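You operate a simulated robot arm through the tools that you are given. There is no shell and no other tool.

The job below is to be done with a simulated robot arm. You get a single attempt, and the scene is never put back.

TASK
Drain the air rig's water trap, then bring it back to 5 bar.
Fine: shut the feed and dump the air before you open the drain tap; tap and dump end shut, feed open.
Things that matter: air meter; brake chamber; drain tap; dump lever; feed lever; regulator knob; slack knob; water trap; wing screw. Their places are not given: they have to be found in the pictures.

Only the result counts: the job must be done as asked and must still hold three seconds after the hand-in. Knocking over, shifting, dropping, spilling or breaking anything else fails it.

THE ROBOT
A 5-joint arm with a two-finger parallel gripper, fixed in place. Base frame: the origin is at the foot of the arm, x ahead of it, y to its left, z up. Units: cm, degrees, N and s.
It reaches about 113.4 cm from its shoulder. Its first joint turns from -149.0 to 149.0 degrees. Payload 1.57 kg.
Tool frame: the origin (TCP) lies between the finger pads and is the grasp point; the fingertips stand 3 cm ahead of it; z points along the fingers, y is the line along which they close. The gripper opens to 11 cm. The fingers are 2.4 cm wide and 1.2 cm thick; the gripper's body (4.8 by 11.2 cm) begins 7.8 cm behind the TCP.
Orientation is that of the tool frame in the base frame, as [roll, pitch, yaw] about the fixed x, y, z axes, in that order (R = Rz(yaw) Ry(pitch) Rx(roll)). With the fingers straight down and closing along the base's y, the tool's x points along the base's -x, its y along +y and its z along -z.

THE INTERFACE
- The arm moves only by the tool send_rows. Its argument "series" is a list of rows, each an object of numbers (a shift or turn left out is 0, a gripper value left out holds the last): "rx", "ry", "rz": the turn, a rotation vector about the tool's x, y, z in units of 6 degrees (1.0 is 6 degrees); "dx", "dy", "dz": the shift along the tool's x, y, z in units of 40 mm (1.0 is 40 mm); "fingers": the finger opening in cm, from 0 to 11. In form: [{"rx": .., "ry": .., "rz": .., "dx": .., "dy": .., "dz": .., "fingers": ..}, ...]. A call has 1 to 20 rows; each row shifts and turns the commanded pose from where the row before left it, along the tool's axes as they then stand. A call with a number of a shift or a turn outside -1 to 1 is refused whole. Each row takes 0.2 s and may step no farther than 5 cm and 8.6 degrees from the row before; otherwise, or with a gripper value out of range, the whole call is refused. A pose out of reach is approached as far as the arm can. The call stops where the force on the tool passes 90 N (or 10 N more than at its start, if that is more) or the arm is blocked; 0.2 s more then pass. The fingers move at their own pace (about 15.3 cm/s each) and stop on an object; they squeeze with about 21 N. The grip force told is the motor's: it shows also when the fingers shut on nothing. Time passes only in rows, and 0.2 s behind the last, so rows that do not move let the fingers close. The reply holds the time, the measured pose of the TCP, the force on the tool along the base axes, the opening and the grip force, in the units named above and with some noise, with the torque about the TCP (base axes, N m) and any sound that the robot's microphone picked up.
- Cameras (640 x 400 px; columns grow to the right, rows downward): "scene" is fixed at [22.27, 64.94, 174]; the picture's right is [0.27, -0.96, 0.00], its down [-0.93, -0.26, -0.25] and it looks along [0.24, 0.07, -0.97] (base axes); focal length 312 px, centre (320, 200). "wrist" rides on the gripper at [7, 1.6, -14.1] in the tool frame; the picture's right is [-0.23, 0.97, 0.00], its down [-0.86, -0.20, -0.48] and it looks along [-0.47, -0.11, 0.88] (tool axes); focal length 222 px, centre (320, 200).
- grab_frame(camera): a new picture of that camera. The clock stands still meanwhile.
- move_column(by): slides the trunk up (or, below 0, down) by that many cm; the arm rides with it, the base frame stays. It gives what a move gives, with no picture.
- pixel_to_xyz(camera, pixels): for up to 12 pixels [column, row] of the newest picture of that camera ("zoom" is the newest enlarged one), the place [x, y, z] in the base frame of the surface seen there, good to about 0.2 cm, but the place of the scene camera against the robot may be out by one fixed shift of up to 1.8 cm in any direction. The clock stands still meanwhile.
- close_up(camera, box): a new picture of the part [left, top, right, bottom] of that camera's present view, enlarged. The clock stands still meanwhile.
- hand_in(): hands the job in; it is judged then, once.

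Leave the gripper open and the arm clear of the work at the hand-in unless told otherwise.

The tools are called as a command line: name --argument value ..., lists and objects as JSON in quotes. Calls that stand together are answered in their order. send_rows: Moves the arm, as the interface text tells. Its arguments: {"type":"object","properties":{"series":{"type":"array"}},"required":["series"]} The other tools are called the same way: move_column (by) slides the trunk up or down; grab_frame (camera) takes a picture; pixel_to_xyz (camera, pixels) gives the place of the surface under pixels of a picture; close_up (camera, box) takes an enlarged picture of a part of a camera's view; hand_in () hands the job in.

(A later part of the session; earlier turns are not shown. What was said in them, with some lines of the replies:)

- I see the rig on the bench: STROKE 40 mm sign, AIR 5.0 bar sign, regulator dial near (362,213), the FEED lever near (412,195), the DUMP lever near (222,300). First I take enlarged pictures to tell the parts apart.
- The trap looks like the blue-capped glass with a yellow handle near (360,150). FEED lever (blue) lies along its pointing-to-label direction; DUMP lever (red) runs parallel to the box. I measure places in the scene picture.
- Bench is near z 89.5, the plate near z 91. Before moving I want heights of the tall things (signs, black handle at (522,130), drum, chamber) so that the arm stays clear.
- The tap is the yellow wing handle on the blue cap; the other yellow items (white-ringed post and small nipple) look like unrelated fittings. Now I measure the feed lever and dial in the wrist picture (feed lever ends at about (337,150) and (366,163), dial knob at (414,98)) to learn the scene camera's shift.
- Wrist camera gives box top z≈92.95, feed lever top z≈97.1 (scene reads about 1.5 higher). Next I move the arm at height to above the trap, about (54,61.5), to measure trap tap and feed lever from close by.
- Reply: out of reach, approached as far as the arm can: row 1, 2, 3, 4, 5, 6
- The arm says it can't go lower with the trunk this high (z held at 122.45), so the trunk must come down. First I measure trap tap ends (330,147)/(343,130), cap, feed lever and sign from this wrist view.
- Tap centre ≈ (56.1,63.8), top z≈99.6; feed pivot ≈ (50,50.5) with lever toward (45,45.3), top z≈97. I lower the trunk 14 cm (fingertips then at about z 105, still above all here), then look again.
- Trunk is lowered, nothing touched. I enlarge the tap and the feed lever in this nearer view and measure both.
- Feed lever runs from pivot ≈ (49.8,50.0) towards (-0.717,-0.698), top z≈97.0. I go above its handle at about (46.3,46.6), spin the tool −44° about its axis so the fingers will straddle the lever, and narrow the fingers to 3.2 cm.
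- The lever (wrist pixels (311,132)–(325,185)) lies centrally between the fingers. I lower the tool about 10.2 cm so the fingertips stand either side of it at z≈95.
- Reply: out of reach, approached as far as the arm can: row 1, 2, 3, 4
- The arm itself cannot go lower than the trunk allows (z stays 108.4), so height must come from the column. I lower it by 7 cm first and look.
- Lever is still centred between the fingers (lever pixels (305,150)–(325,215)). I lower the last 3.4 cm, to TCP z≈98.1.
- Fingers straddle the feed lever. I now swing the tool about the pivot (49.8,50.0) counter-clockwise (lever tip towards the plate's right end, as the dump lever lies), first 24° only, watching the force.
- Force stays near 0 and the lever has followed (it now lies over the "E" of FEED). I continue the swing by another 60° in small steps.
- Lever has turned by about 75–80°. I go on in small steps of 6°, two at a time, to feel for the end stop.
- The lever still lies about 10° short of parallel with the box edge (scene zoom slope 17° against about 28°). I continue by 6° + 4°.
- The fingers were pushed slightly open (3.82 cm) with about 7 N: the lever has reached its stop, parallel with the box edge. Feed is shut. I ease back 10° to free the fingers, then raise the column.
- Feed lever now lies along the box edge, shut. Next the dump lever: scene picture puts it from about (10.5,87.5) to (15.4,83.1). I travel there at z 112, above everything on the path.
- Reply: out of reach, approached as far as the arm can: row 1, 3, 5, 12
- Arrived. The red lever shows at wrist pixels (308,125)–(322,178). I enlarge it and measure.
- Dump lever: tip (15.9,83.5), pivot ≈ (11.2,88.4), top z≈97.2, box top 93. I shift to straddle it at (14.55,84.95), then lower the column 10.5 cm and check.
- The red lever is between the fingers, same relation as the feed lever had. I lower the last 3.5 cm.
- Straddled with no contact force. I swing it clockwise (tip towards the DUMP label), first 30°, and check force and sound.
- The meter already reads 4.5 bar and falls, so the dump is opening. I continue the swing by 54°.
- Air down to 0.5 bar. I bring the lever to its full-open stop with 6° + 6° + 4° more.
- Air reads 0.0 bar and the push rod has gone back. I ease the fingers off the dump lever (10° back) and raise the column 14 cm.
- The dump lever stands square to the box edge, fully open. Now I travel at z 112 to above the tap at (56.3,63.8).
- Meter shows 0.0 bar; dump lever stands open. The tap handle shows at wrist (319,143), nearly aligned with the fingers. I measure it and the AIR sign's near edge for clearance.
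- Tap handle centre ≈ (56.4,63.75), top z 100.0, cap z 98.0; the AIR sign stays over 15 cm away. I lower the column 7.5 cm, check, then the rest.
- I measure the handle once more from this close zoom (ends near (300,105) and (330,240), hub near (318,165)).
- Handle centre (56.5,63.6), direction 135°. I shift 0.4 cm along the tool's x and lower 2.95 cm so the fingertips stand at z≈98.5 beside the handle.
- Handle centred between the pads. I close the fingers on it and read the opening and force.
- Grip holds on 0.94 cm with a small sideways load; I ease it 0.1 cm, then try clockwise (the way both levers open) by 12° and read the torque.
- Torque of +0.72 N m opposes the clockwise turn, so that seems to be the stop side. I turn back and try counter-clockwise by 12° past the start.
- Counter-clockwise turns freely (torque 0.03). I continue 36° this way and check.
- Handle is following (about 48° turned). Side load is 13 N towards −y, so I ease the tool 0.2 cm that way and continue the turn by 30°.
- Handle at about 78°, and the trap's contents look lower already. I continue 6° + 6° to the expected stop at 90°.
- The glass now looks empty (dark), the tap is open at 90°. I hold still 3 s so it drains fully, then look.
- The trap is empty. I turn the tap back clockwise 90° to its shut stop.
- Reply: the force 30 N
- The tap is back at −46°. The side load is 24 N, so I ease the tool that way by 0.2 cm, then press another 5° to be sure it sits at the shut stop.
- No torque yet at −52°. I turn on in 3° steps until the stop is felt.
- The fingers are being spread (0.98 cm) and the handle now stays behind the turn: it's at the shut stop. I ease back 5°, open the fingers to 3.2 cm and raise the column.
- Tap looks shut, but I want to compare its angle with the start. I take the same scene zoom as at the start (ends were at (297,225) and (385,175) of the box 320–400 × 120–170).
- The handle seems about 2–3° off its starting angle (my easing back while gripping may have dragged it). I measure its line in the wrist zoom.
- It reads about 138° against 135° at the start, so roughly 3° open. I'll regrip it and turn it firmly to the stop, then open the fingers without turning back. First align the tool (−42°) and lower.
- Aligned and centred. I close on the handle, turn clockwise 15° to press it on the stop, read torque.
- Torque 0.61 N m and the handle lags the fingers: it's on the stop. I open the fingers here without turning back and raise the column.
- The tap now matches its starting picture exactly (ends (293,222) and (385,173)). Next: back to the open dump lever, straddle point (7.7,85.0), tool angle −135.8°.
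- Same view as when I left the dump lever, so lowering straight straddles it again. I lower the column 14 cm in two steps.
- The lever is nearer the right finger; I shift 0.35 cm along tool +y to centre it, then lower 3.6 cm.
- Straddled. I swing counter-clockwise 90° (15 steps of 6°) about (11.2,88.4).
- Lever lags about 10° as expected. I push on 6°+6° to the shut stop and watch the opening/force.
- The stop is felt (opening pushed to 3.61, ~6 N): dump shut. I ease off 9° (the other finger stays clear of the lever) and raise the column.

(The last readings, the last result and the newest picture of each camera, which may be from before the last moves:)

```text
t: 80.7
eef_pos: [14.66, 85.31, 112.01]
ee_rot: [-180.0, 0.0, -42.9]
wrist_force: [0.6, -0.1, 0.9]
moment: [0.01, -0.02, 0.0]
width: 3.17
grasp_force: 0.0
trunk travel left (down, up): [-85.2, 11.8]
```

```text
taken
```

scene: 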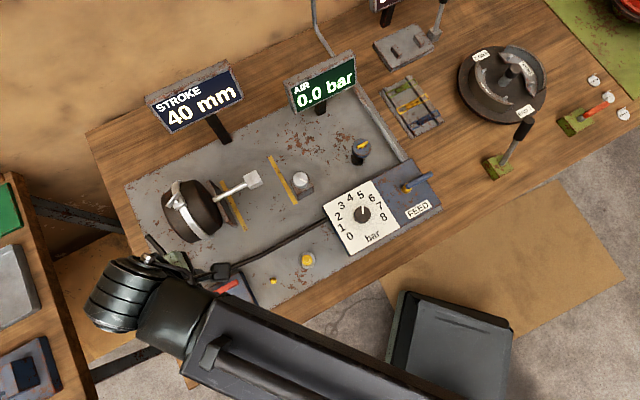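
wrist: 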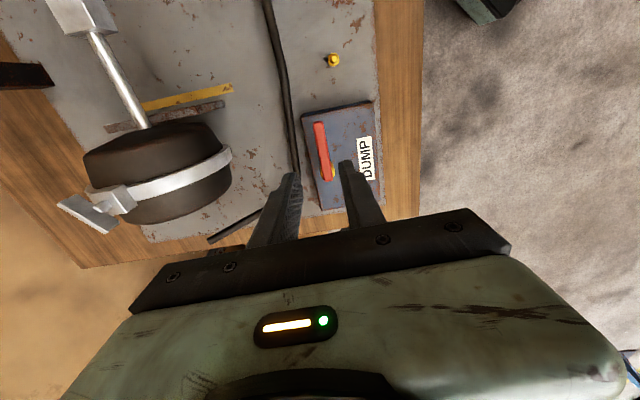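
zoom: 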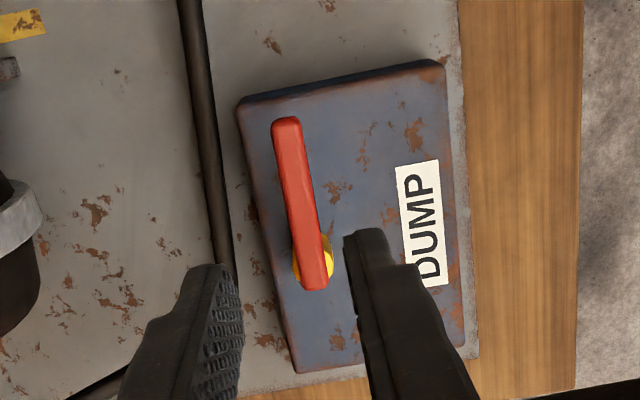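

Dump lever lies parallel to the box as at the start; meter 0.0. Now I go to the feed lever at (53.2,46.6) with the same tool angle.

send_rows --series '[{"dx": 0.975, "dy": 0.0364}, {"dx": 0.975, "dy": 0.0364}, {"dx": 0.975, "dy": 0.0364}, {"dx": 0.975, "dy": 0.0364}, {"dx": 0.975, "dy": 0.0364}, {"dx": 0.975, "dy": 0.0364}, {"dx": 0.975, "dy": 0.0364}, {"dx": 0.975, "dy": 0.0364}, {"dx": 0.975, "dy": 0.0364}, {"dx": 0.975, "dy": 0.0364}, {"dx": 0.975, "dy": 0.0364}, {"dx": 0.975, "dy": 0.0364}, {"dx": 0.975, "dy": 0.0364}, {"dx": 0.975, "dy": 0.0364}, {}, {}]'

grab_frame --camera "wrist"

close_up --camera "wrist" --box '[240, 80, 400, 220]'

```text
t: 84.0
eef_pos: [53.08, 46.74, 111.95]
ee_rot: [-179.9, 0.0, -42.9]
wrist_force: [0.7, -0.1, 0.9]
moment: [0.01, 0.01, 0.0]
width: 3.22
grasp_force: 0.0
out of reach, approached as far as the arm can: row 6, 14
trunk travel left (down, up): [-85.2, 11.8]
```

```text
taken
```

wrist: 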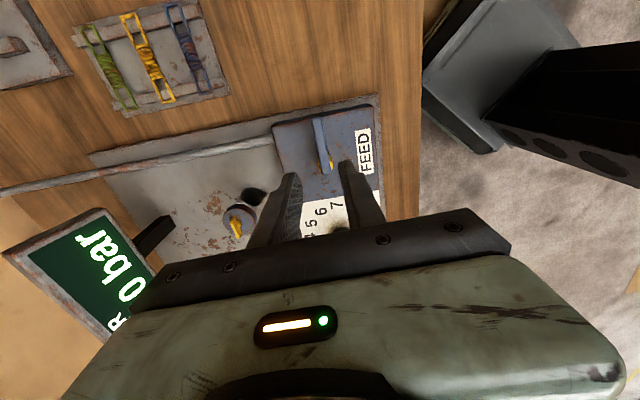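

```text
2.86 times, centred on (320, 150) of wrist
```

zoom: 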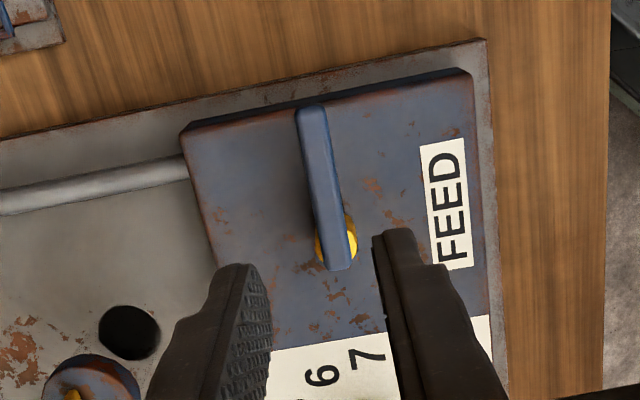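

Same position as when I left the feed lever. I lower 10.5 cm and check.

move_column --by -10.5

close_up --camera "wrist" --box '[230, 100, 410, 240]'

```text
t: 85.4
eef_pos: [53.03, 46.76, 101.44]
ee_rot: [-180.0, -0.1, -42.9]
wrist_force: [-0.8, -0.3, -0.3]
moment: [0.01, -0.01, 0.02]
width: 3.18
grasp_force: 0.1
trunk travel left (down, up): [-74.7, 22.3]
```

```text
2.86 times, centred on (320, 170) of wrist
```

zoom: 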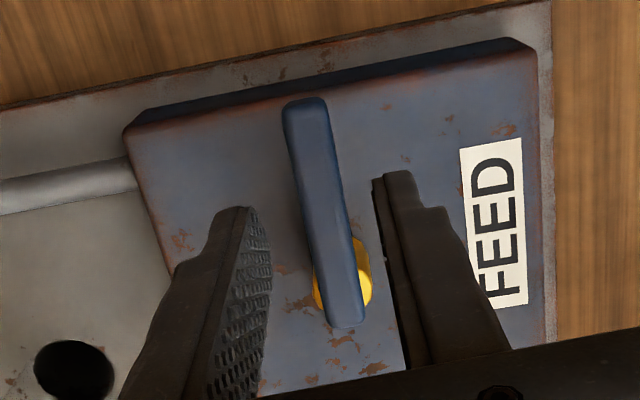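

Lever centred between the fingers. I lower 3.5 cm, then swing clockwise to open.

move_column --by -3.5

close_up --camera "wrist" --box '[230, 100, 410, 240]'

```text
t: 86.2
eef_pos: [52.94, 46.71, 97.91]
ee_rot: [180.0, -0.1, -42.8]
wrist_force: [-0.1, -0.8, 0.7]
moment: [0.01, 0.02, -0.01]
width: 3.16
grasp_force: 0.1
trunk travel left (down, up): [-71.2, 25.8]
```

```text
2.86 times, centred on (320, 170) of wrist
```

zoom: 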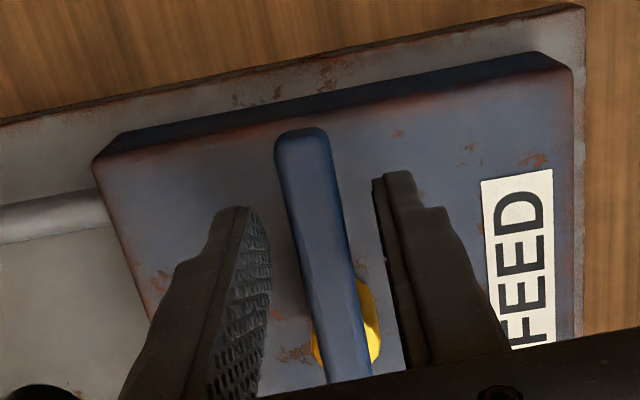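

I swing clockwise 90° (tip back towards the FEED label).

send_rows --series '[{"rz": 1, "dx": -0.0064, "dy": 0.122}, {"rz": 1, "dx": -0.0064, "dy": 0.122}, {"rz": 1, "dx": -0.0064, "dy": 0.122}, {"rz": 1, "dx": -0.0064, "dy": 0.122}, {"rz": 1, "dx": -0.0064, "dy": 0.122}, {"rz": 1, "dx": -0.0064, "dy": 0.122}, {"rz": 1, "dx": -0.0064, "dy": 0.122}, {"rz": 1, "dx": -0.0064, "dy": 0.122}, {"rz": 1, "dx": -0.0064, "dy": 0.122}, {"rz": 1, "dx": -0.0064, "dy": 0.122}, {"rz": 1, "dx": -0.0064, "dy": 0.122}, {"rz": 1, "dx": -0.0064, "dy": 0.122}, {"rz": 1, "dx": -0.0064, "dy": 0.122}, {"rz": 1, "dx": -0.0064, "dy": 0.122}, {"rz": 1, "dx": -0.0064, "dy": 0.122}, {}]'

close_up --camera "wrist" --box '[230, 100, 410, 240]'

grab_frame --camera "scene"

```text
t: 89.6
eef_pos: [46.43, 46.55, 97.96]
ee_rot: [180.0, 0.0, -133.0]
wrist_force: [-0.3, -0.1, -0.1]
moment: [-0.04, -0.04, -0.02]
width: 3.2
grasp_force: 0.2
trunk travel left (down, up): [-71.2, 25.8]
```

```text
2.86 times, centred on (320, 170) of wrist
```

zoom: 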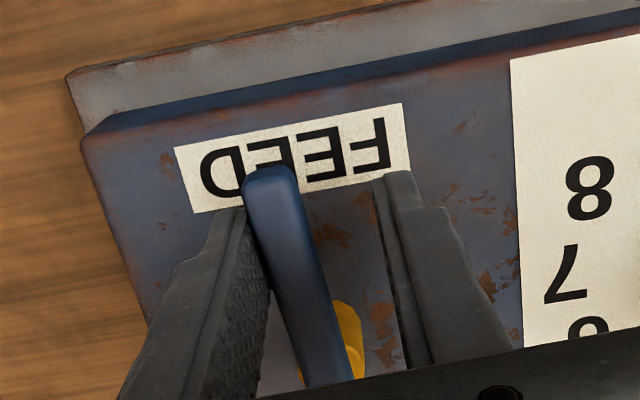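

```text
taken
```

scene: 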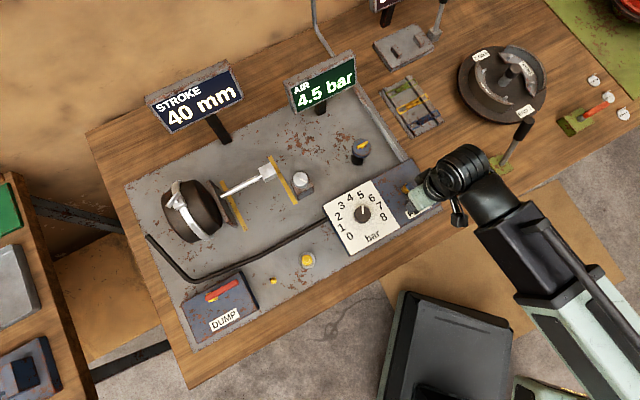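

Air is back to 4.5 bar and rising. I push the feed lever on (6°+6°) to its open stop.

send_rows --series '[{"rz": 1, "dx": -0.0064, "dy": 0.122}, {"rz": 1, "dx": -0.0064, "dy": 0.122}, {}]'

close_up --camera "wrist" --box '[230, 100, 410, 240]'

close_up --camera "scene" --box '[270, 50, 370, 120]'

```text
t: 90.4
eef_pos: [45.94, 47.3, 97.83]
ee_rot: [179.9, 0.0, -144.9]
wrist_force: [14.2, -7.5, 1.4]
moment: [-0.14, -0.26, 0.33]
width: 4.48
grasp_force: 7.1
trunk travel left (down, up): [-71.2, 25.8]
```

```text
2.86 times, centred on (320, 170) of wrist
```

zoom: 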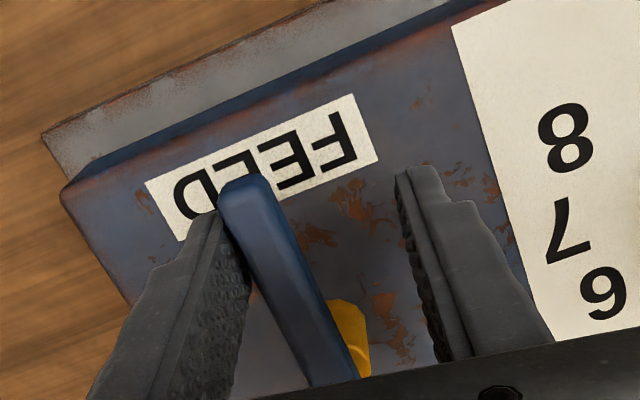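

```text
5.71 times, centred on (320, 85) of scene
```

zoom: 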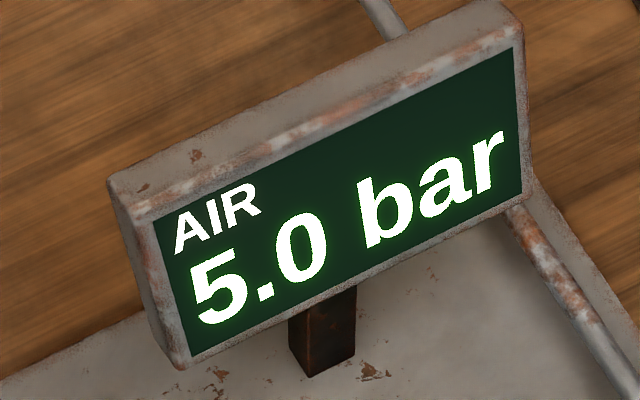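

Open stop is reached (16 N, fingers pushed to 4.48) and the meter reads 5.0 bar. I ease back 11° and raise the column.

send_rows --series '[{"rz": -0.9, "dx": -0.006, "dy": -0.11}, {"rz": -0.9, "dx": -0.006, "dy": -0.11}, {}]'

close_up --camera "wrist" --box '[230, 100, 410, 240]'

```text
t: 91.2
eef_pos: [46.29, 46.57, 97.99]
ee_rot: [180.0, -0.1, -134.0]
wrist_force: [-0.1, -0.2, -0.6]
moment: [0.03, -0.02, -0.02]
width: 3.21
grasp_force: 0.2
trunk travel left (down, up): [-71.2, 25.8]
```

```text
2.86 times, centred on (320, 170) of wrist
```

zoom: 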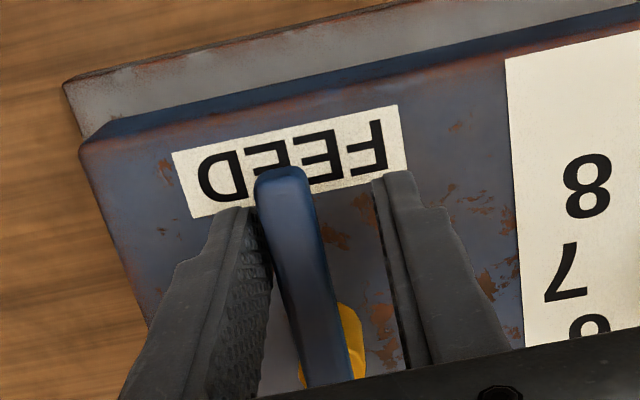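

Fingers are free of the lever. I raise the column 20 cm, then move aside and check all states.

move_column --by 20

grab_frame --camera "scene"

grab_frame --camera "wrist"

```text
t: 93.4
eef_pos: [46.25, 46.47, 117.88]
ee_rot: [-180.0, 0.0, -134.2]
wrist_force: [0.1, -0.2, 0.2]
moment: [0.01, -0.01, 0.0]
width: 3.21
grasp_force: 0.1
trunk travel left (down, up): [-91.2, 5.8]
```

```text
taken
```

scene: 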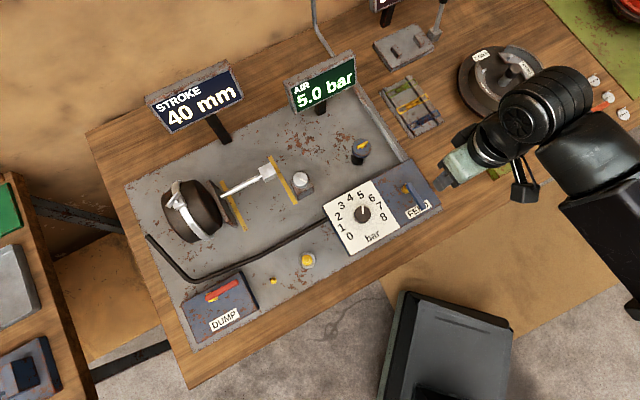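

```text
taken
```

wrist: 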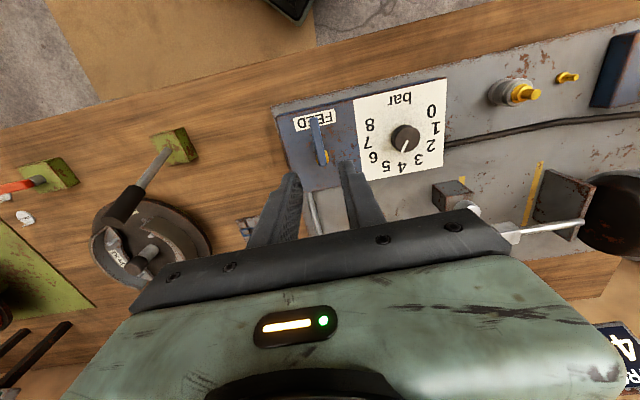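

All looks right: dump along the box (shut), feed to the label (open), tap shut, trap empty, 5.0 bar, push rod back out. I back the arm away toward its base, open the fingers wide, and wait to see that the reading holds.

send_rows --series '[{"dx": 0.7}, {"dx": 0.7}, {"dx": 0.7}, {"dx": 0.7}, {"fingers": 11}, {}, {}, {}, {}, {}, {}, {}, {}, {}]'

grab_frame --camera "scene"

close_up --camera "scene" --box '[280, 120, 480, 245]'

close_up --camera "scene" --box '[140, 220, 340, 345]'

close_up --camera "scene" --box '[270, 50, 370, 120]'

```text
t: 96.4
eef_pos: [39.44, 39.31, 117.91]
ee_rot: [180.0, -0.2, -134.1]
wrist_force: [-0.1, -0.1, -0.6]
moment: [-0.04, 0.02, 0.02]
width: 11.01
grasp_force: 0.1
out of reach, approached as far as the arm can: row 4
trunk travel left (down, up): [-91.2, 5.8]
```

```text
taken
```

scene: 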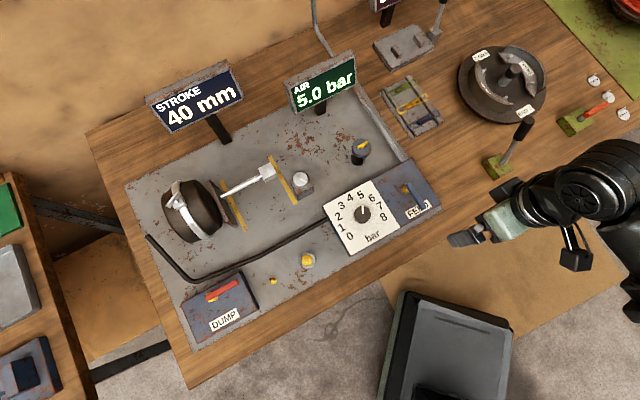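

```text
3.20 times, centred on (380, 182) of scene
```

zoom: 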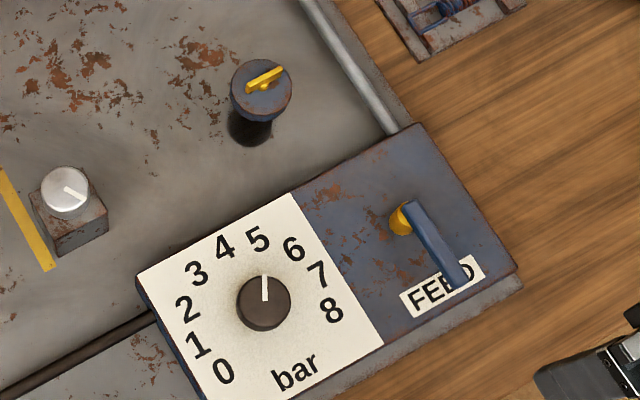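

```text
3.20 times, centred on (240, 282) of scene
```

zoom: 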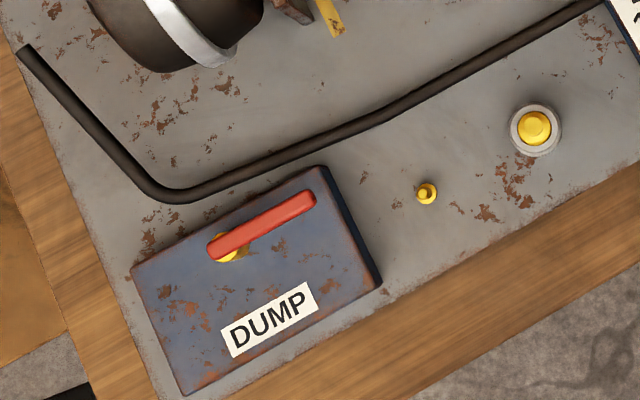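

```text
5.71 times, centred on (320, 85) of scene
```

zoom: 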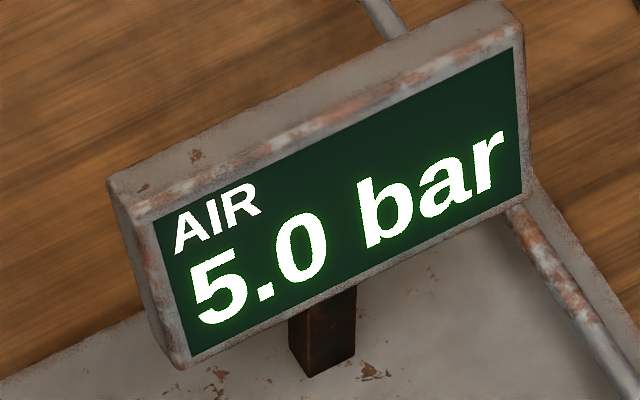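

Everything matches the starting picture, except that the trap is now empty. The meter has held at 5.0 bar for several seconds, the tap and dump are shut, and the feed is open. The gripper is open and the arm is clear of the rig. I hand in.

hand_in

```text
The job is handed in.
```

The water trap is drained and the rig is back at 5.0 bar. I've handed the job in, but no verdict came back.

- **Order:** I shut the feed, opened the dump until the meter read 0.0 bar, and only then opened the drain tap. I left the tap open at least 3 seconds until the trap looked empty. I then shut the tap, shut the dump and reopened the feed.
- **Final state:** The tap and dump are shut and the feed is open. Each was turned to its stop, and all three look the same as in the starting pictures. The meter held 5.0 bar for several seconds before hand-in, without touching the regulator knob.
- **Tap:** After the first shutting it sat about 3° short of its starting angle, so I gripped it again and turned it to the stop.
- **Clearance:** I saw nothing else moved or knocked. The gripper is open and the arm is clear of the rig.
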